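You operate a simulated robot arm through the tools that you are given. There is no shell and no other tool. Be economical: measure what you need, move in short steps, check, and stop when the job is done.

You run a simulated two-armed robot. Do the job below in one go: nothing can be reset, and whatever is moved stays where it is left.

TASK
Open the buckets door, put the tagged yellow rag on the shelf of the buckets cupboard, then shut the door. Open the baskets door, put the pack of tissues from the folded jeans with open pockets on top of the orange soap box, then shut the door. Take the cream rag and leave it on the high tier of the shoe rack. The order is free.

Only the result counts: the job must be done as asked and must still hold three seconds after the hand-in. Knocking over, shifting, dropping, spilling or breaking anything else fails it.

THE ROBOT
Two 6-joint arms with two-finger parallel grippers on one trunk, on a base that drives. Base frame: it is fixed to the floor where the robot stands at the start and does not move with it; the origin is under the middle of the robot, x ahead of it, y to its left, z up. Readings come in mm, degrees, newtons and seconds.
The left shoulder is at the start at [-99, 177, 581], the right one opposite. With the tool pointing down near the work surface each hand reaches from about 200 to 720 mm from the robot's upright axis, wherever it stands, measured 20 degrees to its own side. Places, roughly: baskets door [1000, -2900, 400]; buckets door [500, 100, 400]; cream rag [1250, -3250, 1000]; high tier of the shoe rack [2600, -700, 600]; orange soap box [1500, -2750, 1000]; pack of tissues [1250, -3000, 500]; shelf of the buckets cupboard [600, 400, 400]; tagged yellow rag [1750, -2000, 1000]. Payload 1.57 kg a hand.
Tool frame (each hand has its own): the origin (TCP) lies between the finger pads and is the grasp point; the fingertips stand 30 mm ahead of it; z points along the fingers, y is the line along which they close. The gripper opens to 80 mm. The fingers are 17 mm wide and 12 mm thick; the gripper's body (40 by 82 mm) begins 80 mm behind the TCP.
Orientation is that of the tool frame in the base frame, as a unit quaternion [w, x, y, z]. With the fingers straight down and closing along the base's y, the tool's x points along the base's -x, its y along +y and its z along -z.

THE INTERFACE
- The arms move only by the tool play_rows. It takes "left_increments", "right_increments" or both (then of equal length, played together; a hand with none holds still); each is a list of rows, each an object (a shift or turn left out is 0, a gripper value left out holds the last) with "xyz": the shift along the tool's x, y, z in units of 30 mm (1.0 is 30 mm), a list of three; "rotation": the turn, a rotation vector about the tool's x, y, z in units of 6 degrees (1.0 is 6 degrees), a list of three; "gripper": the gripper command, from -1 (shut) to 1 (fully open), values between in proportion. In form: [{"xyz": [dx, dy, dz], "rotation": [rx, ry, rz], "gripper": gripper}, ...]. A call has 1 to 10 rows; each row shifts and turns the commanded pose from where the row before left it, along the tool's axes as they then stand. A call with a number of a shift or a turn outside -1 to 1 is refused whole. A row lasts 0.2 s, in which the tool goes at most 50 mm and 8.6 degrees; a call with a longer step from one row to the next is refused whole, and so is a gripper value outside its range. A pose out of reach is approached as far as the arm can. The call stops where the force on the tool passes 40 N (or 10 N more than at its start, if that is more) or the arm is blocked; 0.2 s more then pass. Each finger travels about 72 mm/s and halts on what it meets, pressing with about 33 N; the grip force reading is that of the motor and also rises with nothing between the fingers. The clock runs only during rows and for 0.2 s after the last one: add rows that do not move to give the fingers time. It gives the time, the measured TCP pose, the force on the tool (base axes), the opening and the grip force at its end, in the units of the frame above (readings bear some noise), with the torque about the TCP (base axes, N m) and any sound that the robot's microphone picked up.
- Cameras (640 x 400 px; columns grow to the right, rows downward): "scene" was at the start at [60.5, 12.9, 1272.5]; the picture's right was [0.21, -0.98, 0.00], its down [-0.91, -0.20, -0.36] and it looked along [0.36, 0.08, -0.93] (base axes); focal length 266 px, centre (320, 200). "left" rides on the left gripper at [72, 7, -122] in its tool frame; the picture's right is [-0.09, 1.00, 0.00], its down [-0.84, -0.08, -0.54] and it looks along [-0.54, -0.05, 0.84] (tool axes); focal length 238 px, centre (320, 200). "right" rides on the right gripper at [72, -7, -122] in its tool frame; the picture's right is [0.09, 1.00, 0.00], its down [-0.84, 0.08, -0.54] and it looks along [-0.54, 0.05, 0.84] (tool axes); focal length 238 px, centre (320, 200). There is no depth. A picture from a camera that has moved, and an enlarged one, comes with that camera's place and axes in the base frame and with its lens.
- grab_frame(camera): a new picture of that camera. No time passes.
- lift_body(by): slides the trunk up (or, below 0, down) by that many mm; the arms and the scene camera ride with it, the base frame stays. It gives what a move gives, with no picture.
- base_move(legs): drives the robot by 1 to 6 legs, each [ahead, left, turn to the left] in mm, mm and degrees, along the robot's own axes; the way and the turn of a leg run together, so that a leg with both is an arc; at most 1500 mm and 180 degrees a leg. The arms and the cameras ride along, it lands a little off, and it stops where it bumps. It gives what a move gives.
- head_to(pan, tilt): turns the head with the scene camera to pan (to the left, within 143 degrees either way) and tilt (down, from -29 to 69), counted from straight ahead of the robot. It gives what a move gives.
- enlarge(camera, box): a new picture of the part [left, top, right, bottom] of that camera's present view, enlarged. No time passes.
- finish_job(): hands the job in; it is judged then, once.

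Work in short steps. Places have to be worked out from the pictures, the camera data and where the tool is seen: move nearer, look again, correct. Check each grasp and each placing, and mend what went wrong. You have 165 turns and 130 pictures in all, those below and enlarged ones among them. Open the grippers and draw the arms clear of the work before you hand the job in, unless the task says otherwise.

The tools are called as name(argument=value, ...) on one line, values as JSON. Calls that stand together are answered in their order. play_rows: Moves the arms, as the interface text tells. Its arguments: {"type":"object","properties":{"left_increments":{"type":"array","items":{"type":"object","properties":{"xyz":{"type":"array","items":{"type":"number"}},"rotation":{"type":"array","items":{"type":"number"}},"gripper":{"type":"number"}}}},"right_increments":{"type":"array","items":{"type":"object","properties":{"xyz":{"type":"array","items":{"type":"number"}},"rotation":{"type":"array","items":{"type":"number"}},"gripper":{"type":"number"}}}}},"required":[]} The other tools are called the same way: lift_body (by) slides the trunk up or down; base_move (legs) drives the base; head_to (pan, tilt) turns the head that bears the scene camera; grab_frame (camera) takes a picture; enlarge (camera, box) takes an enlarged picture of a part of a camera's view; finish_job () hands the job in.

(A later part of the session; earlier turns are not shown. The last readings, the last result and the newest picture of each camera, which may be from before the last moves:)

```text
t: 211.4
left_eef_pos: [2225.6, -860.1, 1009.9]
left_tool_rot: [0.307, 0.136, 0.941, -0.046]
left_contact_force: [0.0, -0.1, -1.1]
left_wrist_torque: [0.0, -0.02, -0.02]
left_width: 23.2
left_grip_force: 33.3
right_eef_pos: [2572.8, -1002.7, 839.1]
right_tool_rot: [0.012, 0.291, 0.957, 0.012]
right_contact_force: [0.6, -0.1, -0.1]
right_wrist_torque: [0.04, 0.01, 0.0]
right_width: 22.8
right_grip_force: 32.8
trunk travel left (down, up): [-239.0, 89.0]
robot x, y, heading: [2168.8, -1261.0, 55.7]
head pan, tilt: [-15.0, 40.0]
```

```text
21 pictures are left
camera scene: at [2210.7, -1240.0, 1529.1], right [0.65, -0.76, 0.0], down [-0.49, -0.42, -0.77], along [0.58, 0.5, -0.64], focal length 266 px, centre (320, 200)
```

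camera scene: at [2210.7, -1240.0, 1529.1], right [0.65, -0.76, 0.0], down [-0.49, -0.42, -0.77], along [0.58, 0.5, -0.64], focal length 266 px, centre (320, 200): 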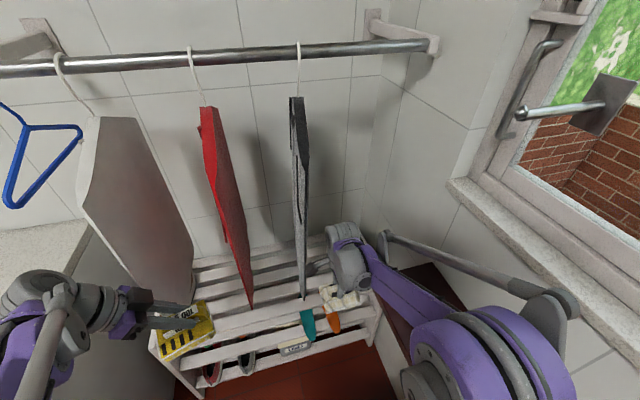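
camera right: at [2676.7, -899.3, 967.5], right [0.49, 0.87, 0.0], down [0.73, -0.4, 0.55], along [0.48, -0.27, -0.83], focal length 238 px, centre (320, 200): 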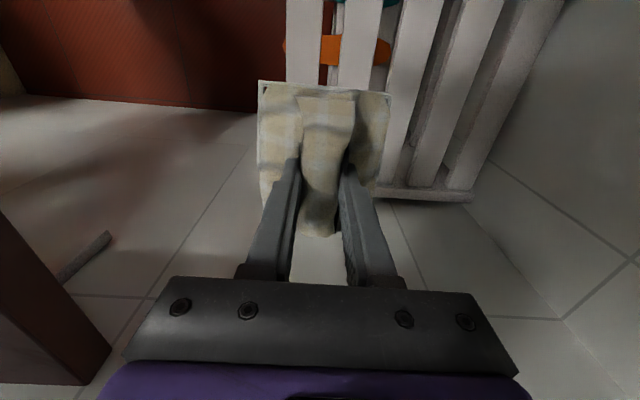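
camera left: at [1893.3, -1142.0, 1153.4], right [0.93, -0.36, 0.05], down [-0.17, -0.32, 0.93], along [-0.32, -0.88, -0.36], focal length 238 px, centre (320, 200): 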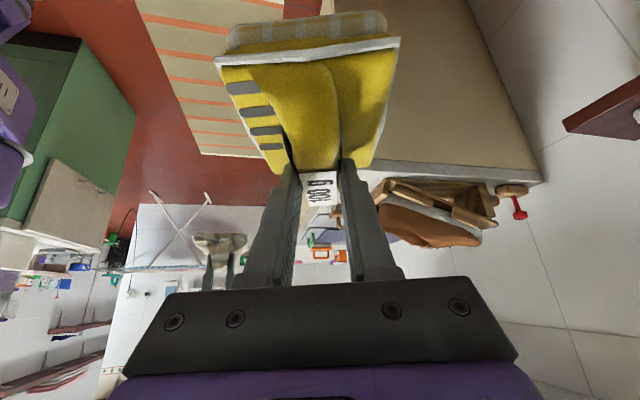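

The rag's rear hit the end of the window shelf (my chained retreat was wrong); it is free now and still held. Move forward-right slightly, then up, to clear the shelf from above.

play_rows(right_increments=[{"xyz": [-0.6, 0.8, 0]}, {"xyz": [-0.5, 0.4, 0]}, {"xyz": [0, 0, -1]}, {"xyz": [0, 0, -1]}, {"xyz": [0, 0, -1]}, {"xyz": [0, 0, -1]}, {"xyz": [0, 0, -1]}])

```text
t: 213.0
left_eef_pos: [2223.8, -860.3, 1010.1]
left_tool_rot: [0.307, 0.136, 0.941, -0.045]
left_contact_force: [0.4, 0.0, -1.5]
left_wrist_torque: [-0.02, -0.02, 0.02]
left_width: 23.1
left_grip_force: 32.8
right_eef_pos: [2615.8, -993.1, 991.3]
right_tool_rot: [0.012, 0.29, 0.957, 0.013]
right_contact_force: [-0.5, -0.6, 0.1]
right_wrist_torque: [0.02, 0.02, 0.01]
right_width: 22.9
right_grip_force: 33.6
trunk travel left (down, up): [-239.0, 89.0]
robot x, y, heading: [2166.5, -1261.6, 55.4]
head pan, tilt: [-15.0, 40.0]
```

Now raise the trunk 85 mm and check the shelf and hand.

lift_body(by=85)

grab_frame(camera="scene")

```text
t: 214.2
left_eef_pos: [2224.9, -861.6, 1094.6]
left_tool_rot: [0.307, 0.136, 0.941, -0.046]
left_contact_force: [0.0, -0.1, -1.1]
left_wrist_torque: [0.0, -0.04, 0.05]
left_width: 23.3
left_grip_force: 33.3
right_eef_pos: [2614.4, -993.6, 1076.0]
right_tool_rot: [0.013, 0.291, 0.957, 0.012]
right_contact_force: [0.9, -0.5, -1.1]
right_wrist_torque: [-0.01, -0.04, -0.02]
right_width: 22.9
right_grip_force: 33.0
trunk travel left (down, up): [-324.0, 4.0]
robot x, y, heading: [2169.9, -1265.3, 55.6]
head pan, tilt: [-15.0, 40.0]
```

```text
20 pictures are left
camera scene: at [2208.6, -1243.1, 1619.5], right [0.65, -0.76, 0.0], down [-0.49, -0.42, -0.77], along [0.58, 0.5, -0.64], focal length 266 px, centre (320, 200)
```

scene: 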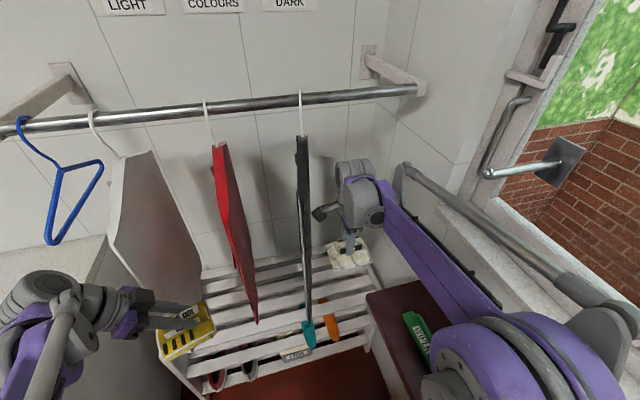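

Clear and high. Back the base 135 mm.

base_move(legs=[[-135, 0, 0]])

```text
t: 215.5
left_eef_pos: [2147.8, -969.7, 1094.5]
left_tool_rot: [0.307, 0.136, 0.941, -0.046]
left_contact_force: [0.7, -0.2, -1.2]
left_wrist_torque: [0.01, -0.04, -0.03]
left_width: 23.2
left_grip_force: 33.3
right_eef_pos: [2540.2, -1101.0, 1077.2]
right_tool_rot: [0.012, 0.29, 0.957, 0.012]
right_contact_force: [-0.3, -0.8, -0.2]
right_wrist_torque: [-0.06, 0.02, -0.02]
right_width: 22.7
right_grip_force: 32.9
trunk travel left (down, up): [-324.0, 4.0]
robot x, y, heading: [2095.9, -1375.7, 55.5]
head pan, tilt: [-15.0, 40.0]
```

Retract the arm 75 mm, then drive left 300 mm in front of the jackets.

play_rows(right_increments=[{"xyz": [0, -1, 0]}, {"xyz": [0, -1, 0]}, {"xyz": [0, -0.6, 0]}])

base_move(legs=[[0, 300, 0]])

```text
t: 216.3
left_eef_pos: [2147.8, -971.3, 1095.6]
left_tool_rot: [0.308, 0.135, 0.941, -0.045]
left_contact_force: [0.8, -0.2, -1.0]
left_wrist_torque: [0.01, -0.05, -0.02]
left_width: 23.2
left_grip_force: 32.6
right_eef_pos: [2496.1, -1168.9, 1073.3]
right_tool_rot: [0.012, 0.29, 0.957, 0.013]
right_contact_force: [0.1, 0.6, -0.4]
right_wrist_torque: [-0.01, 0.0, -0.03]
right_width: 22.8
right_grip_force: 33.1
trunk travel left (down, up): [-324.0, 4.0]
robot x, y, heading: [2093.8, -1377.8, 55.4]
head pan, tilt: [-15.0, 40.0]
```

```text
t: 219.6
left_eef_pos: [1898.1, -800.8, 1096.2]
left_tool_rot: [0.308, 0.135, 0.941, -0.046]
left_contact_force: [-0.2, -1.4, -1.5]
left_wrist_torque: [0.01, -0.06, -0.01]
left_width: 23.4
left_grip_force: 33.7
right_eef_pos: [2247.1, -996.6, 1074.5]
right_tool_rot: [0.013, 0.29, 0.957, 0.013]
right_contact_force: [0.3, -0.4, 0.3]
right_wrist_torque: [0.02, 0.01, 0.01]
right_width: 22.8
right_grip_force: 33.0
trunk travel left (down, up): [-324.0, 4.0]
robot x, y, heading: [1842.2, -1203.8, 55.8]
head pan, tilt: [-15.0, 40.0]
```

Right hand is now at u≈2412 in front of the rack. Lower the trunk 300 mm and look.

lift_body(by=-300)

grab_frame(camera="scene")

```text
t: 221.7
left_eef_pos: [1902.5, -803.3, 858.2]
left_tool_rot: [0.308, 0.138, 0.94, -0.048]
left_contact_force: [10.5, -11.3, 41.2]
left_wrist_torque: [2.8, 5.09, 0.37]
left_width: 27.9
left_grip_force: 33.0
right_eef_pos: [2249.2, -998.2, 830.7]
right_tool_rot: [0.011, 0.29, 0.957, 0.011]
right_contact_force: [-0.8, 1.0, -0.7]
right_wrist_torque: [0.0, -0.01, -0.01]
right_width: 23.0
right_grip_force: 33.0
trunk travel left (down, up): [-83.0, 245.0]
robot x, y, heading: [1841.5, -1205.5, 55.7]
head pan, tilt: [-15.0, 40.0]
stopped: the force on the tool passed its limit at 124 N (the readings are from after the stop); the commanded pose is now the measured one
```

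```text
19 pictures are left
camera scene: at [1902.0, -1161.9, 1369.9], right [0.65, -0.76, 0.0], down [-0.49, -0.42, -0.77], along [0.58, 0.5, -0.64], focal length 266 px, centre (320, 200)
```

scene: 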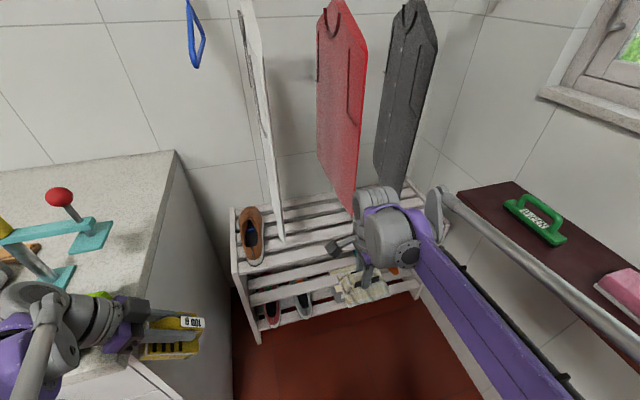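

The left rag touched the white counter's corner. Raise 30 mm and move right 110 mm away from it.

lift_body(by=35)

base_move(legs=[[0, -130, 0]])

grab_frame(camera="scene")

grab_frame(camera="left")

```text
t: 222.5
left_eef_pos: [1901.1, -800.5, 892.1]
left_tool_rot: [0.308, 0.136, 0.941, -0.046]
left_contact_force: [9.8, -4.8, 20.5]
left_wrist_torque: [1.43, 0.9, -0.45]
left_width: 27.2
left_grip_force: 33.0
right_eef_pos: [2248.8, -997.1, 866.4]
right_tool_rot: [0.01, 0.29, 0.957, 0.012]
right_contact_force: [-0.4, 0.2, -0.8]
right_wrist_torque: [0.02, 0.01, 0.03]
right_width: 23.0
right_grip_force: 32.6
trunk travel left (down, up): [-118.0, 210.0]
robot x, y, heading: [1845.0, -1200.4, 55.4]
head pan, tilt: [-15.0, 40.0]
```

```text
t: 224.3
left_eef_pos: [2009.0, -872.8, 889.4]
left_tool_rot: [0.307, 0.137, 0.941, -0.049]
left_contact_force: [-0.8, -0.8, -0.4]
left_wrist_torque: [0.01, -0.04, 0.01]
left_width: 23.5
left_grip_force: 33.3
right_eef_pos: [2355.6, -1070.1, 865.4]
right_tool_rot: [0.012, 0.29, 0.957, 0.011]
right_contact_force: [-0.5, -0.9, -0.2]
right_wrist_torque: [0.01, 0.0, 0.02]
right_width: 23.0
right_grip_force: 32.6
trunk travel left (down, up): [-118.0, 210.0]
robot x, y, heading: [1950.9, -1277.6, 55.6]
head pan, tilt: [-15.0, 40.0]
```

```text
18 pictures are left
camera scene: at [2001.5, -1241.1, 1409.1], right [0.65, -0.76, 0.0], down [-0.49, -0.42, -0.77], along [0.58, 0.5, -0.64], focal length 266 px, centre (320, 200)
```

scene: 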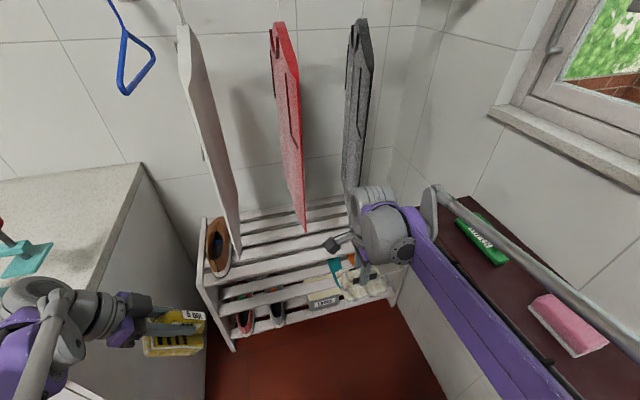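

```text
17 pictures are left
camera left: at [1886.8, -829.2, 945.7], right [0.36, 0.93, 0.05], down [0.32, -0.17, 0.93], along [0.88, -0.32, -0.36], focal length 238 px, centre (320, 200)
```

left: 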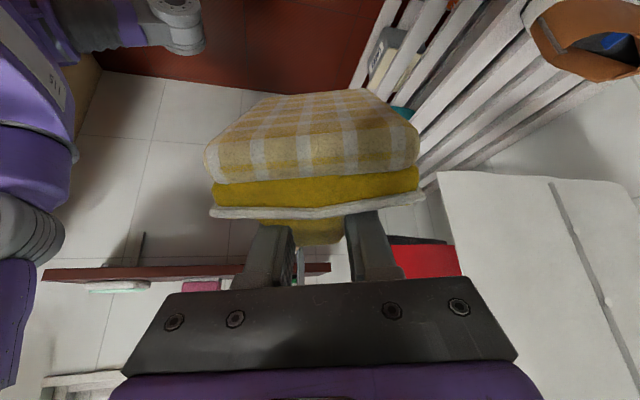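

Yellow rag rotated in the grip but is still held firmly; I'll deal with it later. Now lower the trunk fully and the right hand to z≈590, shifting to u≈2480.

lift_body(by=-115)

play_rows(right_increments=[{"xyz": [1, 0, 0.5]}, {"xyz": [1, 0, 0.8]}, {"xyz": [0, 0, 1]}, {"xyz": [0, 0, 1]}, {"xyz": [0, 0, 1]}, {"xyz": [0, 0, 1]}])

```text
t: 225.8
left_eef_pos: [2007.6, -874.0, 775.0]
left_tool_rot: [0.307, 0.137, 0.941, -0.048]
left_contact_force: [-0.7, 0.0, -0.9]
left_wrist_torque: [0.02, -0.01, -0.01]
left_width: 23.2
left_grip_force: 32.8
right_eef_pos: [2356.1, -1068.4, 749.9]
right_tool_rot: [0.011, 0.29, 0.957, 0.011]
right_contact_force: [-0.9, 0.2, 0.2]
right_wrist_torque: [-0.01, 0.01, 0.0]
right_width: 22.6
right_grip_force: 33.6
trunk travel left (down, up): [-3.0, 325.0]
robot x, y, heading: [1954.6, -1275.2, 55.4]
head pan, tilt: [-15.0, 40.0]
```

```text
t: 227.2
left_eef_pos: [2008.9, -873.9, 776.9]
left_tool_rot: [0.306, 0.137, 0.941, -0.049]
left_contact_force: [0.2, -0.3, -2.0]
left_wrist_torque: [0.0, -0.01, -0.01]
left_width: 23.5
left_grip_force: 33.1
right_eef_pos: [2309.4, -1033.5, 590.1]
right_tool_rot: [0.012, 0.29, 0.957, 0.011]
right_contact_force: [0.1, -0.4, -0.6]
right_wrist_torque: [-0.01, 0.01, -0.01]
right_width: 23.0
right_grip_force: 33.1
trunk travel left (down, up): [-3.0, 325.0]
robot x, y, heading: [1946.5, -1273.5, 55.6]
head pan, tilt: [-15.0, 40.0]
```

Advance the arm 180 mm (still before the front slat) and look.

play_rows(right_increments=[{"xyz": [0, 1, 0]}, {"xyz": [0, 1, 0]}, {"xyz": [0, 1, 0]}, {"xyz": [0, 1, 0]}, {"xyz": [0, 1, 0]}, {"xyz": [0, 1, 0]}])

grab_frame(camera="right")

enlarge(camera="scene", box=[190, 170, 430, 360])

```text
t: 228.6
left_eef_pos: [2008.1, -870.7, 775.1]
left_tool_rot: [0.307, 0.137, 0.94, -0.049]
left_contact_force: [-0.1, -0.5, -1.0]
left_wrist_torque: [-0.01, -0.04, -0.01]
left_width: 23.3
left_grip_force: 32.9
right_eef_pos: [2411.0, -884.7, 594.3]
right_tool_rot: [0.012, 0.29, 0.957, 0.012]
right_contact_force: [0.0, -0.8, -1.6]
right_wrist_torque: [-0.03, 0.0, 0.01]
right_width: 23.0
right_grip_force: 33.0
trunk travel left (down, up): [-3.0, 325.0]
robot x, y, heading: [1952.3, -1277.0, 55.7]
head pan, tilt: [-15.0, 40.0]
```

```text
16 pictures are left
camera right: at [2343.2, -852.0, 715.7], right [0.48, 0.88, 0.03], down [0.72, -0.41, 0.56], along [0.5, -0.25, -0.83], focal length 238 px, centre (320, 200)
```

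right: 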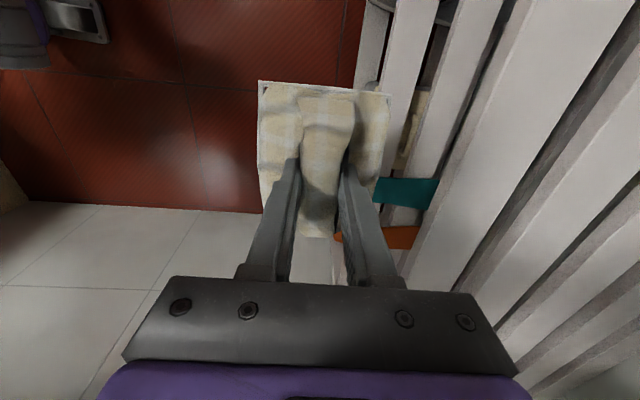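

```text
2.11 times, centred on (310, 265) of scene
camera zoom: at [2020.9, -1212.2, 1291.6], right [0.65, -0.76, 0.0], down [-0.49, -0.42, -0.77], along [0.58, 0.5, -0.64], focal length 560 px, centre (341, 63)
```

zoom: 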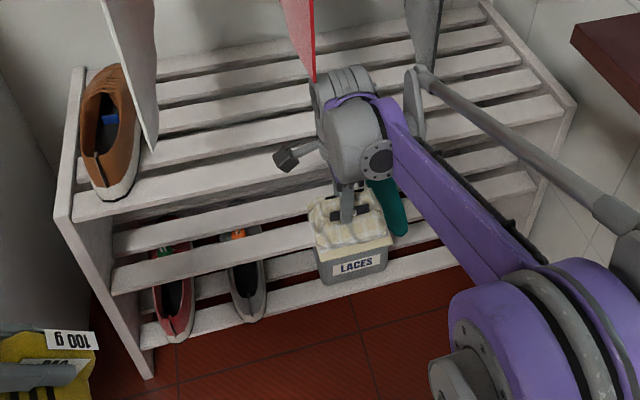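

Now the geometry is clear: high tier front slat at z≈595, n≈740; a vertical hand would reach the jacket hems (≈868). I'll tilt the hand 42° (tips forward) so the wrist stays low: back off slightly, tilt, and rise to TCP≈690.

play_rows(right_increments=[{"xyz": [-0.4, -0.8, 0]}, {"xyz": [-0.37, -0.7, 0]}, {"rotation": [-1, 0, 0]}, {"rotation": [-1, 0, 0]}, {"rotation": [-1, 0, 0]}, {"rotation": [-1, 0, 0]}, {"rotation": [-1, 0, 0]}, {"rotation": [-1, 0, 0]}, {"rotation": [-1, 0, 0]}])

play_rows(right_increments=[{"xyz": [0, 0.71, -0.78]}, {"xyz": [0, 0.71, -0.78]}, {"xyz": [0, 0.71, -0.78]}])

grab_frame(camera="scene")

```text
t: 230.6
left_eef_pos: [2008.5, -873.0, 775.3]
left_tool_rot: [0.307, 0.137, 0.941, -0.048]
left_contact_force: [-0.2, 0.2, -1.3]
left_wrist_torque: [-0.02, -0.04, -0.02]
left_width: 23.5
left_grip_force: 33.1
right_eef_pos: [2404.5, -933.9, 595.7]
right_tool_rot: [0.115, 0.266, 0.889, 0.353]
right_contact_force: [0.2, 0.4, -1.1]
right_wrist_torque: [0.01, 0.02, 0.0]
right_width: 22.9
right_grip_force: 33.0
trunk travel left (down, up): [-3.0, 325.0]
robot x, y, heading: [1952.6, -1277.3, 55.4]
head pan, tilt: [-15.0, 40.0]
```

```text
t: 231.4
left_eef_pos: [2008.0, -873.5, 775.1]
left_tool_rot: [0.307, 0.137, 0.94, -0.049]
left_contact_force: [-0.3, 0.0, -1.1]
left_wrist_torque: [0.02, 0.05, 0.02]
left_width: 23.5
left_grip_force: 33.0
right_eef_pos: [2401.1, -935.9, 690.8]
right_tool_rot: [0.115, 0.266, 0.889, 0.354]
right_contact_force: [0.3, -0.4, -0.7]
right_wrist_torque: [-0.05, 0.05, 0.0]
right_width: 22.7
right_grip_force: 33.8
trunk travel left (down, up): [-3.0, 325.0]
robot x, y, heading: [1951.8, -1273.8, 55.3]
head pan, tilt: [-15.0, 40.0]
```

```text
14 pictures are left
camera scene: at [2020.5, -1212.6, 1291.6], right [0.65, -0.76, 0.0], down [-0.49, -0.42, -0.77], along [0.58, 0.5, -0.64], focal length 266 px, centre (320, 200)
```

scene: 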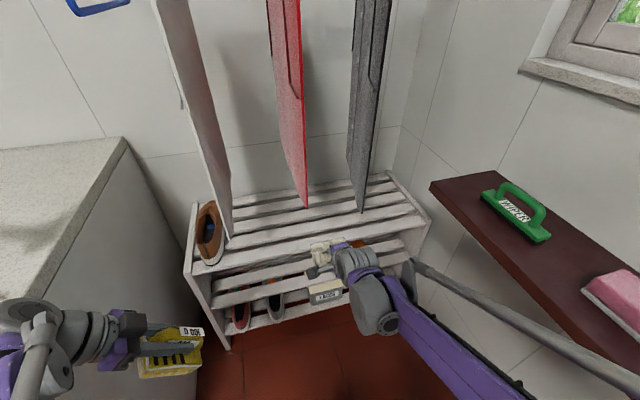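

The wrist is now low. Advance the arm 168 mm horizontally over the front slats, under the hems.

play_rows(right_increments=[{"xyz": [0, 0.693, 0.624]}, {"xyz": [0, 0.693, 0.624]}, {"xyz": [0, 0.693, 0.624]}, {"xyz": [0, 0.693, 0.624]}, {"xyz": [0, 0.693, 0.624]}, {"xyz": [0, 0.693, 0.624]}])

enlarge(camera="scene", box=[230, 150, 430, 300])

```text
t: 232.8
left_eef_pos: [2008.5, -872.1, 774.8]
left_tool_rot: [0.306, 0.137, 0.941, -0.048]
left_contact_force: [0.4, -0.3, -1.8]
left_wrist_torque: [0.01, -0.01, -0.02]
left_width: 23.6
left_grip_force: 33.1
right_eef_pos: [2494.2, -795.4, 694.7]
right_tool_rot: [0.115, 0.266, 0.89, 0.353]
right_contact_force: [-0.3, 0.9, -0.4]
right_wrist_torque: [0.03, 0.02, 0.02]
right_width: 22.7
right_grip_force: 33.6
trunk travel left (down, up): [-3.0, 325.0]
robot x, y, heading: [1951.6, -1278.7, 55.5]
head pan, tilt: [-15.0, 40.0]
```

```text
2.67 times, centred on (330, 225) of scene
camera zoom: at [2020.9, -1212.2, 1291.6], right [0.65, -0.76, 0.0], down [-0.49, -0.42, -0.77], along [0.58, 0.5, -0.64], focal length 709 px, centre (293, 133)
```

zoom: 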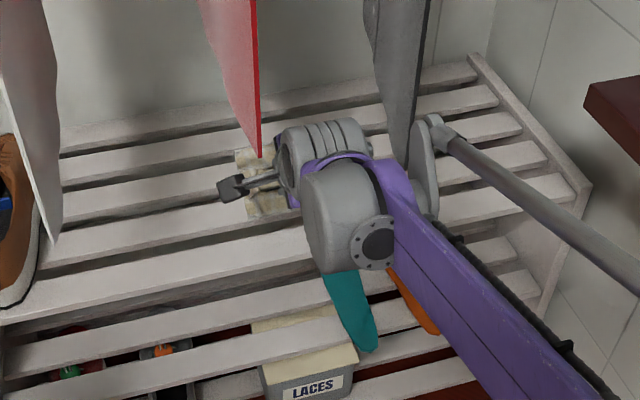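

The rag is above the high tier, no contact. Lower until its near edge touches.

play_rows(right_increments=[{"xyz": [0, -0.33, 0.37]}, {"xyz": [0, -0.2, 0.22]}, {"xyz": [0, -0.11, 0.12]}])

```text
t: 233.6
left_eef_pos: [2008.5, -873.6, 775.4]
left_tool_rot: [0.307, 0.137, 0.941, -0.049]
left_contact_force: [0.0, 0.2, -1.0]
left_wrist_torque: [0.01, 0.01, 0.0]
left_width: 23.3
left_grip_force: 32.6
right_eef_pos: [2496.1, -794.9, 667.1]
right_tool_rot: [0.115, 0.267, 0.889, 0.353]
right_contact_force: [-0.3, 0.7, -0.9]
right_wrist_torque: [-0.04, 0.01, 0.04]
right_width: 22.9
right_grip_force: 32.8
trunk travel left (down, up): [-3.0, 325.0]
robot x, y, heading: [1955.9, -1277.2, 55.5]
head pan, tilt: [-15.0, 40.0]
```

No contact yet; continue lowering in small steps.

play_rows(right_increments=[{"xyz": [0, -0.15, 0.165]}, {"xyz": [0, -0.15, 0.165]}, {"xyz": [0, -0.11, 0.12]}])

enlarge(camera="scene", box=[270, 170, 370, 240])

```text
t: 234.4
left_eef_pos: [2006.7, -874.8, 775.8]
left_tool_rot: [0.308, 0.137, 0.94, -0.048]
left_contact_force: [-0.4, -0.3, -0.9]
left_wrist_torque: [-0.01, 0.01, 0.0]
left_width: 23.4
left_grip_force: 33.2
right_eef_pos: [2495.4, -795.6, 649.5]
right_tool_rot: [0.116, 0.266, 0.888, 0.357]
right_contact_force: [1.5, -1.3, 24.6]
right_wrist_torque: [0.63, 0.55, 0.07]
right_width: 23.1
right_grip_force: 33.4
trunk travel left (down, up): [-3.0, 325.0]
robot x, y, heading: [1955.4, -1279.4, 55.4]
head pan, tilt: [-15.0, 40.0]
```

```text
5.71 times, centred on (320, 205) of scene
camera zoom: at [2019.2, -1214.4, 1291.8], right [0.65, -0.76, 0.0], down [-0.49, -0.42, -0.77], along [0.58, 0.5, -0.64], focal length 1519 px, centre (320, 171)
```

zoom: 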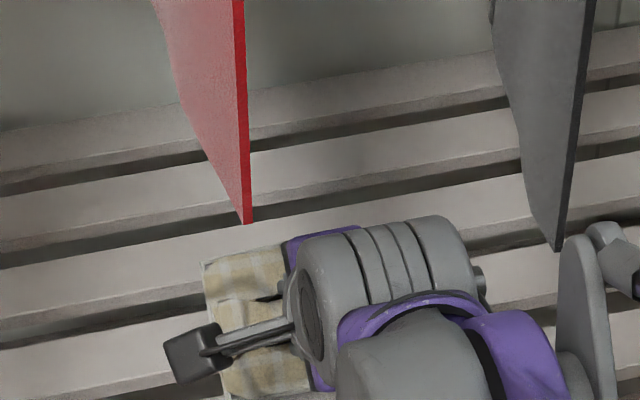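

Near edge rests on the tier (z≈577). Reduce tilt by 9°, then open.

play_rows(right_increments=[{"rotation": [0.75, 0, 0]}, {"rotation": [0.75, 0, 0]}])

play_rows(right_increments=[{"gripper": -0.2}, {"gripper": 0.2}, {"gripper": 0.6}, {"gripper": 0.8}, {"gripper": 0.8}])

enlarge(camera="scene", box=[270, 170, 370, 240])

```text
t: 235.0
left_eef_pos: [2007.4, -873.8, 775.0]
left_tool_rot: [0.307, 0.138, 0.94, -0.049]
left_contact_force: [0.8, 0.2, -1.0]
left_wrist_torque: [0.01, -0.03, -0.02]
left_width: 23.4
left_grip_force: 33.0
right_eef_pos: [2497.0, -793.4, 650.3]
right_tool_rot: [0.096, 0.274, 0.912, 0.291]
right_contact_force: [-0.7, -0.1, 13.8]
right_wrist_torque: [0.12, 0.24, -0.09]
right_width: 23.1
right_grip_force: 33.1
trunk travel left (down, up): [-3.0, 325.0]
robot x, y, heading: [1953.2, -1275.3, 55.5]
head pan, tilt: [-15.0, 40.0]
stopped in row 2 (right hand): the force on the tool passed its limit at 43 N (the readings are from after the stop); the commanded pose is now the measured one
```

```text
t: 236.2
left_eef_pos: [2008.4, -874.0, 777.3]
left_tool_rot: [0.307, 0.137, 0.94, -0.048]
left_contact_force: [-0.1, 0.4, -0.4]
left_wrist_torque: [0.01, 0.01, -0.01]
left_width: 23.3
left_grip_force: 32.5
right_eef_pos: [2496.1, -793.6, 651.8]
right_tool_rot: [0.096, 0.273, 0.912, 0.289]
right_contact_force: [-1.8, -1.1, 13.1]
right_wrist_torque: [-0.09, 0.14, 0.02]
right_width: 65.2
right_grip_force: 0.1
trunk travel left (down, up): [-3.0, 325.0]
robot x, y, heading: [1949.9, -1277.4, 55.6]
head pan, tilt: [-15.0, 40.0]
```

```text
5.71 times, centred on (320, 205) of scene
camera zoom: at [2019.7, -1213.2, 1291.7], right [0.65, -0.76, 0.0], down [-0.49, -0.42, -0.77], along [0.58, 0.5, -0.64], focal length 1519 px, centre (320, 171)
```

zoom: 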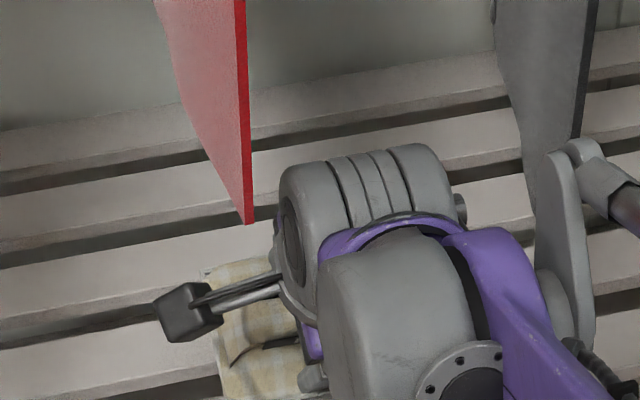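

Released. Lift vertically 40 mm while tilting further so the wrist stays below the hems.

play_rows(right_increments=[{"xyz": [0, 0.18, -0.28], "rotation": [-1, 0, 0], "gripper": 1}, {"xyz": [0, 0.21, -0.26], "rotation": [-1, 0, 0]}, {"xyz": [0, 0.235, -0.235], "rotation": [-1, 0, 0]}, {"xyz": [0, 0.26, -0.21], "rotation": [-1, 0, 0]}])

enlarge(camera="scene", box=[270, 170, 370, 240])

```text
t: 237.2
left_eef_pos: [2008.9, -873.2, 775.0]
left_tool_rot: [0.307, 0.137, 0.941, -0.048]
left_contact_force: [1.0, 0.5, -1.3]
left_wrist_torque: [0.0, -0.01, 0.03]
left_width: 23.2
left_grip_force: 32.8
right_eef_pos: [2496.6, -793.2, 689.1]
right_tool_rot: [0.152, 0.248, 0.832, 0.473]
right_contact_force: [0.1, -0.4, -0.6]
right_wrist_torque: [0.03, -0.01, 0.0]
right_width: 80.1
right_grip_force: 0.0
trunk travel left (down, up): [-3.0, 325.0]
robot x, y, heading: [1950.2, -1272.0, 55.5]
head pan, tilt: [-15.0, 40.0]
```

```text
5.71 times, centred on (320, 205) of scene
camera zoom: at [2020.7, -1212.3, 1291.6], right [0.65, -0.76, 0.0], down [-0.49, -0.42, -0.77], along [0.58, 0.5, -0.64], focal length 1519 px, centre (320, 171)
```

zoom: 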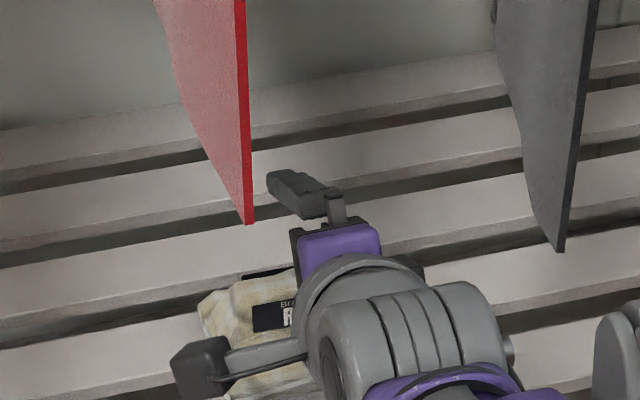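

Rag lies flat on the tier. Withdraw straight back 220 mm and verify.

play_rows(right_increments=[{"xyz": [0, -0.5, -0.76]}, {"xyz": [0, -0.5, -0.76]}, {"xyz": [0, -0.5, -0.76]}, {"xyz": [0, -0.5, -0.76]}, {"xyz": [0, -0.5, -0.76]}, {"xyz": [0, -0.5, -0.76]}, {"xyz": [0, -0.5, -0.76]}, {"xyz": [0, -0.5, -0.76]}])

grab_frame(camera="scene")

```text
t: 239.0
left_eef_pos: [2007.3, -872.5, 775.4]
left_tool_rot: [0.306, 0.138, 0.941, -0.049]
left_contact_force: [-0.3, -1.0, -0.1]
left_wrist_torque: [-0.01, 0.01, -0.01]
left_width: 23.6
left_grip_force: 33.5
right_eef_pos: [2375.1, -975.8, 679.0]
right_tool_rot: [0.151, 0.248, 0.832, 0.473]
right_contact_force: [-0.1, 0.1, -0.8]
right_wrist_torque: [-0.02, 0.0, 0.0]
right_width: 79.7
right_grip_force: 0.1
trunk travel left (down, up): [-3.0, 325.0]
robot x, y, heading: [1949.3, -1276.8, 55.4]
head pan, tilt: [-15.0, 40.0]
```

```text
9 pictures are left
camera scene: at [2020.5, -1212.5, 1291.6], right [0.65, -0.76, 0.0], down [-0.49, -0.42, -0.77], along [0.58, 0.5, -0.64], focal length 266 px, centre (320, 200)
```

scene: 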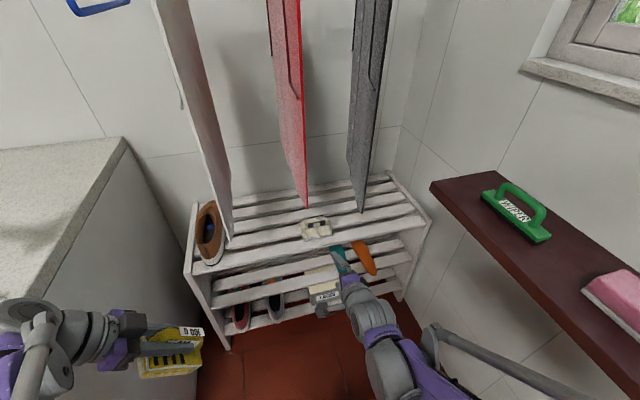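

Cream rag is on the high tier. Next the buckets cupboard (few pictures left, so I use known geometry). Re-orient the right tool for a handle (undo the 90° roll) and raise the trunk for travel.

play_rows(right_increments=[{"rotation": [0, 0, -1], "gripper": 1}, {"rotation": [0, 0, -1]}, {"rotation": [0, 0, -1]}, {"rotation": [0, 0, -1]}, {"rotation": [0, 0, -1]}, {"rotation": [0, 0, -1]}, {"rotation": [0, 0, -1]}, {"rotation": [0, 0, -1]}])

play_rows(right_increments=[{"rotation": [0, 0, -1]}, {"rotation": [0, 0, -1]}, {"rotation": [0, 0, -1]}, {"rotation": [0, 0, -1]}, {"rotation": [0, 0, -1]}, {"rotation": [0, 0, -1]}, {"rotation": [0, 0, -1]}])

lift_body(by=320)

```text
t: 240.8
left_eef_pos: [2007.9, -873.2, 774.4]
left_tool_rot: [0.307, 0.136, 0.941, -0.048]
left_contact_force: [0.0, 0.2, -0.9]
left_wrist_torque: [-0.02, -0.02, 0.01]
left_width: 23.3
left_grip_force: 33.2
right_eef_pos: [2374.5, -975.3, 679.4]
right_tool_rot: [0.33, -0.114, 0.861, 0.37]
right_contact_force: [-0.1, 0.0, -0.3]
right_wrist_torque: [-0.02, -0.01, 0.0]
right_width: 79.9
right_grip_force: 0.0
trunk travel left (down, up): [-3.0, 325.0]
robot x, y, heading: [1948.2, -1275.8, 55.4]
head pan, tilt: [-15.0, 40.0]
```

```text
t: 242.4
left_eef_pos: [2008.7, -874.1, 775.4]
left_tool_rot: [0.307, 0.136, 0.941, -0.047]
left_contact_force: [-0.9, -0.1, -0.8]
left_wrist_torque: [-0.02, 0.02, -0.02]
left_width: 23.7
left_grip_force: 32.9
right_eef_pos: [2375.0, -975.1, 678.7]
right_tool_rot: [0.441, -0.414, 0.764, 0.227]
right_contact_force: [0.1, -0.5, 0.0]
right_wrist_torque: [0.0, 0.0, 0.0]
right_width: 80.2
right_grip_force: 0.0
trunk travel left (down, up): [-3.0, 325.0]
robot x, y, heading: [1950.7, -1275.7, 55.4]
head pan, tilt: [-15.0, 40.0]
```

```text
t: 245.6
left_eef_pos: [2008.6, -874.6, 1095.7]
left_tool_rot: [0.307, 0.136, 0.941, -0.048]
left_contact_force: [0.1, -0.3, -1.2]
left_wrist_torque: [-0.02, 0.0, 0.01]
left_width: 23.3
left_grip_force: 32.7
right_eef_pos: [2373.9, -976.0, 998.5]
right_tool_rot: [0.441, -0.413, 0.764, 0.227]
right_contact_force: [-0.7, -0.2, -0.6]
right_wrist_torque: [0.02, -0.03, -0.01]
right_width: 80.1
right_grip_force: 0.0
trunk travel left (down, up): [-323.0, 5.0]
robot x, y, heading: [1953.5, -1276.4, 55.6]
head pan, tilt: [-15.0, 40.0]
```

Drive back-left to the turning spot, then turn right 90°.

base_move(legs=[[-85, 270, 0], [0, 0, -90]])

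```text
t: 252.4
left_eef_pos: [2083.1, -1252.6, 1095.8]
left_tool_rot: [0.183, 0.763, 0.566, -0.252]
left_contact_force: [-0.3, -0.4, -0.7]
left_wrist_torque: [-0.05, 0.03, -0.02]
left_width: 23.4
left_grip_force: 33.4
right_eef_pos: [1978.1, -1617.8, 999.2]
right_tool_rot: [0.472, 0.25, 0.832, -0.152]
right_contact_force: [0.1, 0.0, 0.3]
right_wrist_torque: [0.02, -0.02, 0.03]
right_width: 80.1
right_grip_force: 0.0
trunk travel left (down, up): [-323.0, 5.0]
robot x, y, heading: [1681.7, -1192.0, -34.6]
head pan, tilt: [-15.0, 40.0]
```

Drive back along the corridor to before the buckets cupboard and turn left 90°.

base_move(legs=[[-750, -120, 0], [-735, -120, 0], [0, 0, 90]])

lift_body(by=-150)

head_to(pan=5, tilt=42)

grab_frame(camera="scene")

```text
t: 263.9
left_eef_pos: [384.6, -150.8, 1095.4]
left_tool_rot: [0.306, 0.141, 0.94, -0.049]
left_contact_force: [-0.7, 0.1, -1.0]
left_wrist_torque: [-0.01, -0.01, 0.04]
left_width: 23.5
left_grip_force: 33.2
right_eef_pos: [750.3, -257.2, 998.0]
right_tool_rot: [0.442, -0.409, 0.766, 0.225]
right_contact_force: [-0.8, 0.1, -0.5]
right_wrist_torque: [0.02, 0.0, 0.01]
right_width: 79.9
right_grip_force: 0.1
trunk travel left (down, up): [-323.0, 5.0]
robot x, y, heading: [323.6, -553.6, 55.1]
head pan, tilt: [-15.0, 40.0]
```

```text
t: 265.7
left_eef_pos: [385.4, -149.8, 945.5]
left_tool_rot: [0.307, 0.141, 0.94, -0.05]
left_contact_force: [0.6, 0.3, -0.8]
left_wrist_torque: [-0.01, -0.04, -0.03]
left_width: 23.4
left_grip_force: 32.9
right_eef_pos: [750.8, -256.9, 848.9]
right_tool_rot: [0.443, -0.409, 0.766, 0.225]
right_contact_force: [0.1, 0.4, -0.4]
right_wrist_torque: [0.03, 0.02, 0.01]
right_width: 80.0
right_grip_force: 0.0
trunk travel left (down, up): [-173.0, 155.0]
robot x, y, heading: [326.2, -555.6, 55.2]
head pan, tilt: [-15.0, 40.0]
```

```text
t: 266.5
left_eef_pos: [384.1, -150.6, 944.6]
left_tool_rot: [0.306, 0.142, 0.94, -0.05]
left_contact_force: [-0.3, -0.9, -1.3]
left_wrist_torque: [0.01, -0.02, 0.01]
left_width: 23.1
left_grip_force: 33.2
right_eef_pos: [749.0, -257.3, 848.2]
right_tool_rot: [0.441, -0.41, 0.765, 0.226]
right_contact_force: [0.7, -0.7, 0.5]
right_wrist_torque: [0.01, -0.01, 0.02]
right_width: 80.0
right_grip_force: 0.0
trunk travel left (down, up): [-173.0, 155.0]
robot x, y, heading: [322.9, -553.3, 55.2]
head pan, tilt: [5.0, 42.0]
```

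```text
8 pictures are left
camera scene: at [344.7, -509.8, 1462.3], right [0.87, -0.5, 0.0], down [-0.34, -0.58, -0.74], along [0.37, 0.64, -0.67], focal length 266 px, centre (320, 200)
```

scene: 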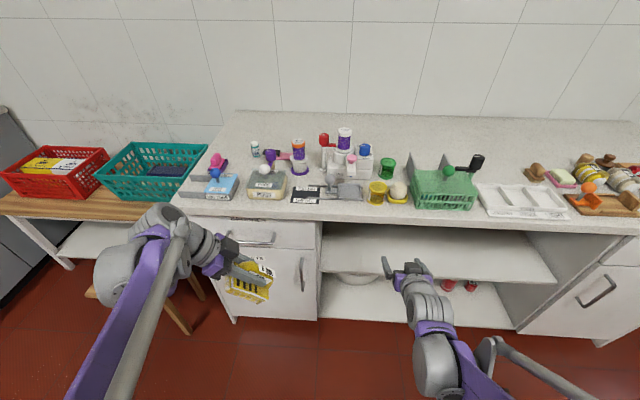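

Door seen: hinge on the left (u≈60), handle at u≈452, z 440–655. Lower the right hand first, then move it left toward the handle under the left arm.

play_rows(right_increments=[{"xyz": [0.918, 0, 0.543]}, {"xyz": [0.918, 0, 0.543]}, {"xyz": [0.918, 0, 0.543]}, {"xyz": [0.918, 0, 0.543]}, {"xyz": [0.918, 0, 0.543]}, {"xyz": [0.918, 0, 0.543]}, {"xyz": [0.918, 0, 0.543]}, {"xyz": [0.918, 0, 0.543]}, {"xyz": [0.918, 0, 0.543]}])

play_rows(right_increments=[{"xyz": [0, 1, 0]}, {"xyz": [0, 1, 0]}, {"xyz": [0, 1, 0]}, {"xyz": [0, 1, 0]}, {"xyz": [0, 1, 0]}, {"xyz": [0, 1, 0]}, {"xyz": [0, 1, 0]}, {"xyz": [0, 1, 0]}, {"xyz": [0, 1, 0]}, {"xyz": [0, 1, 0]}])

grab_frame(camera="right")

```text
t: 268.5
left_eef_pos: [386.6, -150.7, 944.5]
left_tool_rot: [0.306, 0.141, 0.94, -0.049]
left_contact_force: [1.3, 0.4, -0.6]
left_wrist_torque: [-0.02, -0.02, -0.02]
left_width: 23.3
left_grip_force: 32.9
right_eef_pos: [783.5, -220.3, 590.8]
right_tool_rot: [0.44, -0.411, 0.766, 0.226]
right_contact_force: [0.1, -0.2, 0.4]
right_wrist_torque: [0.0, 0.0, -0.04]
right_width: 80.3
right_grip_force: 0.1
right hand out of reach, approached as far as the arm can: row 6, 7, 8, 9
trunk travel left (down, up): [-173.0, 155.0]
robot x, y, heading: [324.3, -553.7, 54.9]
head pan, tilt: [5.0, 42.0]
```

```text
t: 270.7
left_eef_pos: [384.5, -151.4, 944.2]
left_tool_rot: [0.307, 0.142, 0.94, -0.05]
left_contact_force: [0.2, 0.0, -0.9]
left_wrist_torque: [0.0, -0.01, -0.04]
left_width: 23.6
left_grip_force: 33.1
right_eef_pos: [533.1, -50.5, 584.9]
right_tool_rot: [0.442, -0.409, 0.765, 0.226]
right_contact_force: [0.7, -0.2, 0.0]
right_wrist_torque: [0.0, 0.0, -0.02]
right_width: 79.8
right_grip_force: 0.1
trunk travel left (down, up): [-173.0, 155.0]
robot x, y, heading: [325.1, -552.7, 55.1]
head pan, tilt: [5.0, 42.0]
```

```text
7 pictures are left
camera right: at [459.6, -172.4, 584.9], right [-0.85, 0.52, -0.1], down [-0.1, 0.02, 0.99], along [0.52, 0.85, 0.04], focal length 238 px, centre (320, 200)
```

right: 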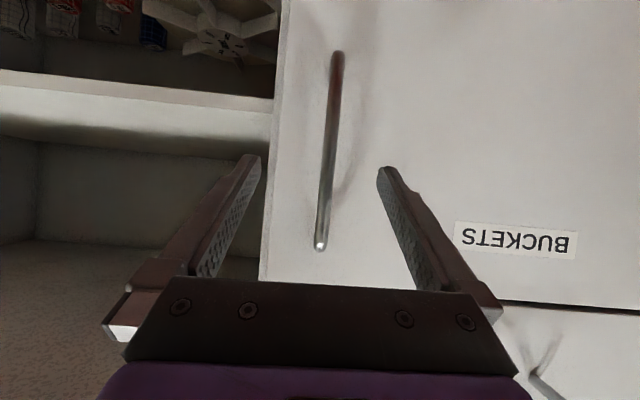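

Handle centred between the fingers. Advance 75 mm and close.

play_rows(right_increments=[{"xyz": [-0.509, 0, 0.861]}, {"xyz": [-0.509, 0, 0.861]}, {"xyz": [-0.2, 0, 0.34]}, {"gripper": -1}, {"gripper": -1}, {"gripper": -1}, {"gripper": -1}])

```text
t: 272.3
left_eef_pos: [383.2, -147.8, 945.1]
left_tool_rot: [0.307, 0.141, 0.94, -0.051]
left_contact_force: [0.6, -0.5, -0.3]
left_wrist_torque: [0.02, 0.01, -0.03]
left_width: 23.3
left_grip_force: 33.3
right_eef_pos: [568.6, 11.8, 584.8]
right_tool_rot: [0.44, -0.413, 0.764, 0.229]
right_contact_force: [-28.8, 24.2, -2.9]
right_wrist_torque: [0.15, 0.17, -0.54]
right_width: 12.0
right_grip_force: 29.2
trunk travel left (down, up): [-173.0, 155.0]
robot x, y, heading: [326.7, -553.1, 55.0]
head pan, tilt: [5.0, 42.0]
```

Gripped. Pull the door open ~24° along its arc, turning with it.

play_rows(right_increments=[{"xyz": [0.465, 0.096, -0.786], "rotation": [0.574, 0, 0.339]}, {"xyz": [0.465, 0.096, -0.786], "rotation": [0.574, 0, 0.339]}, {"xyz": [0.465, 0.096, -0.786], "rotation": [0.574, 0, 0.339]}, {"xyz": [0.465, 0.096, -0.786], "rotation": [0.574, 0, 0.339]}, {"xyz": [0.465, 0.096, -0.786], "rotation": [0.574, 0, 0.339]}, {"xyz": [0.465, 0.096, -0.786], "rotation": [0.574, 0, 0.339]}])

```text
t: 273.1
left_eef_pos: [384.4, -150.9, 944.7]
left_tool_rot: [0.306, 0.14, 0.94, -0.05]
left_contact_force: [0.2, -0.7, -1.2]
left_wrist_torque: [-0.01, 0.02, 0.0]
left_width: 23.6
left_grip_force: 32.6
right_eef_pos: [514.4, -44.1, 585.4]
right_tool_rot: [0.46, -0.336, 0.799, 0.19]
right_contact_force: [-7.3, 5.8, -13.0]
right_wrist_torque: [0.48, -0.2, -0.11]
right_width: 11.6
right_grip_force: 28.8
trunk travel left (down, up): [-173.0, 155.0]
robot x, y, heading: [324.1, -549.1, 55.1]
head pan, tilt: [5.0, 42.0]
stopped in row 4 (right hand): the force on the tool passed its limit at 50 N (the readings are from after the stop); the commanded pose is now the measured one
```

Arc fits R≈410. Continue.

play_rows(right_increments=[{"xyz": [0.48, 0.1, -0.81], "rotation": [0.574, 0, 0.339]}, {"xyz": [0.48, 0.1, -0.81], "rotation": [0.574, 0, 0.339]}, {"xyz": [0.48, 0.1, -0.81], "rotation": [0.574, 0, 0.339]}, {"xyz": [0.48, 0.1, -0.81], "rotation": [0.574, 0, 0.339]}])

play_rows(right_increments=[{"xyz": [0.48, 0.1, -0.81], "rotation": [0.574, 0, 0.339]}, {"xyz": [0.48, 0.1, -0.81], "rotation": [0.574, 0, 0.339]}, {"xyz": [0.48, 0.1, -0.81], "rotation": [0.574, 0, 0.339]}])

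```text
t: 274.1
left_eef_pos: [384.9, -149.0, 945.2]
left_tool_rot: [0.307, 0.141, 0.94, -0.051]
left_contact_force: [-0.2, -0.3, -0.5]
left_wrist_torque: [-0.01, -0.01, -0.03]
left_width: 23.4
left_grip_force: 32.6
right_eef_pos: [419.4, -103.4, 585.9]
right_tool_rot: [0.483, -0.223, 0.837, 0.126]
right_contact_force: [-15.3, 36.3, 1.2]
right_wrist_torque: [-0.43, 0.57, -0.55]
right_width: 12.0
right_grip_force: 28.5
trunk travel left (down, up): [-173.0, 155.0]
robot x, y, heading: [323.4, -549.6, 54.8]
head pan, tilt: [5.0, 42.0]
```

```text
t: 274.7
left_eef_pos: [384.2, -149.8, 943.9]
left_tool_rot: [0.308, 0.14, 0.94, -0.05]
left_contact_force: [0.3, 0.4, -1.7]
left_wrist_torque: [-0.02, -0.05, -0.01]
left_width: 23.3
left_grip_force: 33.1
right_eef_pos: [379.4, -117.5, 585.4]
right_tool_rot: [0.49, -0.18, 0.847, 0.105]
right_contact_force: [-5.4, 12.5, -6.3]
right_wrist_torque: [0.05, -0.53, -0.07]
right_width: 11.9
right_grip_force: 28.9
trunk travel left (down, up): [-173.0, 155.0]
robot x, y, heading: [324.1, -553.1, 55.1]
head pan, tilt: [5.0, 42.0]
stopped in row 2 (right hand): the force on the tool passed its limit at 54 N (the readings are from after the stop); the commanded pose is now the measured one
```

32° open and going well; continue.

play_rows(right_increments=[{"xyz": [0.48, 0.11, -0.81], "rotation": [0.574, 0, 0.339]}, {"xyz": [0.48, 0.11, -0.81], "rotation": [0.574, 0, 0.339]}, {"xyz": [0.48, 0.11, -0.81], "rotation": [0.574, 0, 0.339]}])

play_rows(right_increments=[{"xyz": [0.48, 0.11, -0.81], "rotation": [0.574, 0, 0.339]}, {"xyz": [0.48, 0.11, -0.81], "rotation": [0.574, 0, 0.339]}, {"xyz": [0.48, 0.11, -0.81], "rotation": [0.574, 0, 0.339]}])

```text
t: 275.6
left_eef_pos: [385.0, -149.7, 945.4]
left_tool_rot: [0.306, 0.141, 0.94, -0.051]
left_contact_force: [-0.5, -0.2, -0.9]
left_wrist_torque: [-0.01, -0.03, -0.02]
left_width: 23.7
left_grip_force: 32.6
right_eef_pos: [296.8, -134.4, 586.2]
right_tool_rot: [0.498, -0.091, 0.861, 0.058]
right_contact_force: [-1.3, 11.4, -7.1]
right_wrist_torque: [-0.38, -0.34, -0.08]
right_width: 11.9
right_grip_force: 28.6
trunk travel left (down, up): [-173.0, 155.0]
robot x, y, heading: [321.5, -553.8, 54.8]
head pan, tilt: [5.0, 42.0]
stopped in row 3 (right hand): the force on the tool passed its limit at 42 N (the readings are from after the stop); the commanded pose is now the measured one
```

```text
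t: 276.4
left_eef_pos: [385.5, -149.3, 944.1]
left_tool_rot: [0.308, 0.14, 0.94, -0.049]
left_contact_force: [0.1, -0.6, -0.5]
left_wrist_torque: [0.02, 0.0, -0.01]
left_width: 23.5
left_grip_force: 32.8
right_eef_pos: [231.8, -133.3, 585.7]
right_tool_rot: [0.499, -0.018, 0.866, 0.02]
right_contact_force: [0.7, 14.3, -8.9]
right_wrist_torque: [-0.72, -0.47, -0.12]
right_width: 11.7
right_grip_force: 28.9
right hand out of reach, approached as far as the arm can: row 3
trunk travel left (down, up): [-173.0, 155.0]
robot x, y, heading: [325.7, -551.3, 55.0]
head pan, tilt: [5.0, 42.0]
stopped in row 3 (right hand): the force on the tool passed its limit at 55 N (the readings are from after the stop); the commanded pose is now the measured one
```

Door is ~54° open; enough for the left hand to enter at u≈405. Release and back the right hand off the handle.

play_rows(right_increments=[{"gripper": 1}, {"gripper": 1}, {"gripper": 1}, {"gripper": 1}, {"xyz": [0, 0, -0.8]}, {"xyz": [0, 0, -0.8]}])

```text
t: 277.8
left_eef_pos: [384.9, -149.7, 945.5]
left_tool_rot: [0.307, 0.142, 0.94, -0.05]
left_contact_force: [-1.0, 0.8, -1.7]
left_wrist_torque: [0.01, 0.0, 0.03]
left_width: 23.5
left_grip_force: 33.3
right_eef_pos: [204.7, -134.9, 611.0]
right_tool_rot: [0.499, -0.007, 0.866, 0.012]
right_contact_force: [-0.2, -0.2, 0.5]
right_wrist_torque: [0.01, -0.01, 0.01]
right_width: 80.0
right_grip_force: 0.0
right hand out of reach, approached as far as the arm can: row 6
trunk travel left (down, up): [-173.0, 155.0]
robot x, y, heading: [324.9, -551.0, 54.7]
head pan, tilt: [5.0, 42.0]
```

Raise the right hand above the door's top, then swing it back to the right, un-yawing as it goes.

play_rows(right_increments=[{"xyz": [-0.79, 0, -0.467]}, {"xyz": [-0.79, 0, -0.467]}, {"xyz": [-0.79, 0, -0.467]}, {"xyz": [-0.79, 0, -0.467]}])

play_rows(right_increments=[{"xyz": [-0.32, -0.777, 0.542], "rotation": [-0.861, 0, -0.509]}, {"xyz": [-0.32, -0.777, 0.542], "rotation": [-0.861, 0, -0.509]}, {"xyz": [-0.32, -0.777, 0.542], "rotation": [-0.861, 0, -0.509]}, {"xyz": [-0.32, -0.777, 0.542], "rotation": [-0.861, 0, -0.509]}, {"xyz": [-0.32, -0.777, 0.542], "rotation": [-0.861, 0, -0.509]}, {"xyz": [-0.1, -0.98, 0.17], "rotation": [-0.861, 0, -0.509]}, {"xyz": [-0.1, -0.98, 0.17], "rotation": [-0.861, 0, -0.509]}, {"xyz": [-0.1, -0.98, 0.17], "rotation": [-0.861, 0, -0.509]}, {"xyz": [-0.1, -0.98, 0.17], "rotation": [-0.861, 0, -0.509]}])

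```text
t: 278.8
left_eef_pos: [385.3, -149.4, 945.7]
left_tool_rot: [0.307, 0.141, 0.94, -0.049]
left_contact_force: [0.4, 0.5, -1.7]
left_wrist_torque: [0.03, -0.02, -0.02]
left_width: 23.2
left_grip_force: 33.2
right_eef_pos: [198.9, -137.0, 721.7]
right_tool_rot: [0.497, -0.019, 0.867, 0.023]
right_contact_force: [-0.2, -0.5, 1.0]
right_wrist_torque: [-0.02, 0.01, -0.03]
right_width: 80.2
right_grip_force: 0.1
right hand out of reach, approached as far as the arm can: row 3, 4
trunk travel left (down, up): [-173.0, 155.0]
robot x, y, heading: [319.3, -549.1, 54.9]
head pan, tilt: [5.0, 42.0]
```

```text
t: 280.8
left_eef_pos: [385.0, -150.0, 945.6]
left_tool_rot: [0.307, 0.142, 0.94, -0.05]
left_contact_force: [0.2, -0.7, -1.6]
left_wrist_torque: [-0.01, 0.0, 0.0]
left_width: 23.3
left_grip_force: 33.2
right_eef_pos: [412.2, -270.6, 758.2]
right_tool_rot: [0.441, -0.411, 0.761, 0.241]
right_contact_force: [-0.1, -0.8, 0.2]
right_wrist_torque: [-0.03, 0.0, -0.03]
right_width: 80.1
right_grip_force: 0.1
right hand out of reach, approached as far as the arm can: row 8, 9
trunk travel left (down, up): [-173.0, 155.0]
robot x, y, heading: [320.2, -549.4, 54.9]
head pan, tilt: [5.0, 42.0]
```

Continue right to clear the workspace, then pitch the left hand and view.

play_rows(right_increments=[{"xyz": [0, -1, 0]}, {"xyz": [0, -1, 0]}, {"xyz": [0, -1, 0]}, {"xyz": [0, -1, 0]}, {"xyz": [0, -1, 0]}, {"xyz": [0, -1, 0]}, {"xyz": [0, -1, 0]}, {"xyz": [0, -1, 0]}])

play_rows(left_increments=[{"rotation": [0, -1, 0]}, {"rotation": [0, -1, 0]}, {"rotation": [0, -1, 0]}, {"rotation": [0, -1, 0]}, {"rotation": [0, -1, 0]}])

grab_frame(camera="scene")

```text
t: 282.6
left_eef_pos: [386.2, -150.3, 943.6]
left_tool_rot: [0.307, 0.142, 0.94, -0.05]
left_contact_force: [0.3, -0.8, -0.7]
left_wrist_torque: [0.01, 0.0, 0.01]
left_width: 23.7
left_grip_force: 32.6
right_eef_pos: [619.6, -379.2, 782.3]
right_tool_rot: [0.442, -0.41, 0.761, 0.241]
right_contact_force: [0.2, -0.2, -0.5]
right_wrist_torque: [-0.02, -0.01, -0.01]
right_width: 80.1
right_grip_force: 0.1
right hand out of reach, approached as far as the arm can: row 1, 2, 3, 4, 7
trunk travel left (down, up): [-173.0, 155.0]
robot x, y, heading: [321.7, -556.1, 55.0]
head pan, tilt: [5.0, 42.0]
```

```text
t: 283.8
left_eef_pos: [385.0, -148.6, 944.7]
left_tool_rot: [0.54, 0.125, 0.828, -0.086]
left_contact_force: [0.6, 0.5, -0.9]
left_wrist_torque: [-0.01, -0.01, -0.02]
left_width: 23.5
left_grip_force: 33.5
right_eef_pos: [618.1, -381.2, 782.0]
right_tool_rot: [0.442, -0.411, 0.761, 0.24]
right_contact_force: [-0.1, -0.5, -0.1]
right_wrist_torque: [0.02, 0.01, 0.01]
right_width: 80.0
right_grip_force: 0.0
trunk travel left (down, up): [-173.0, 155.0]
robot x, y, heading: [325.7, -551.8, 54.8]
head pan, tilt: [5.0, 42.0]
```

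```text
6 pictures are left
camera scene: at [344.4, -508.0, 1462.3], right [0.87, -0.5, 0.0], down [-0.34, -0.58, -0.74], along [0.37, 0.64, -0.67], focal length 266 px, centre (320, 200)
```

scene: 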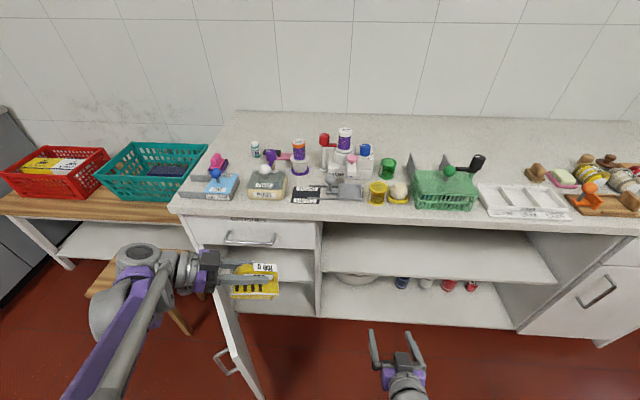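

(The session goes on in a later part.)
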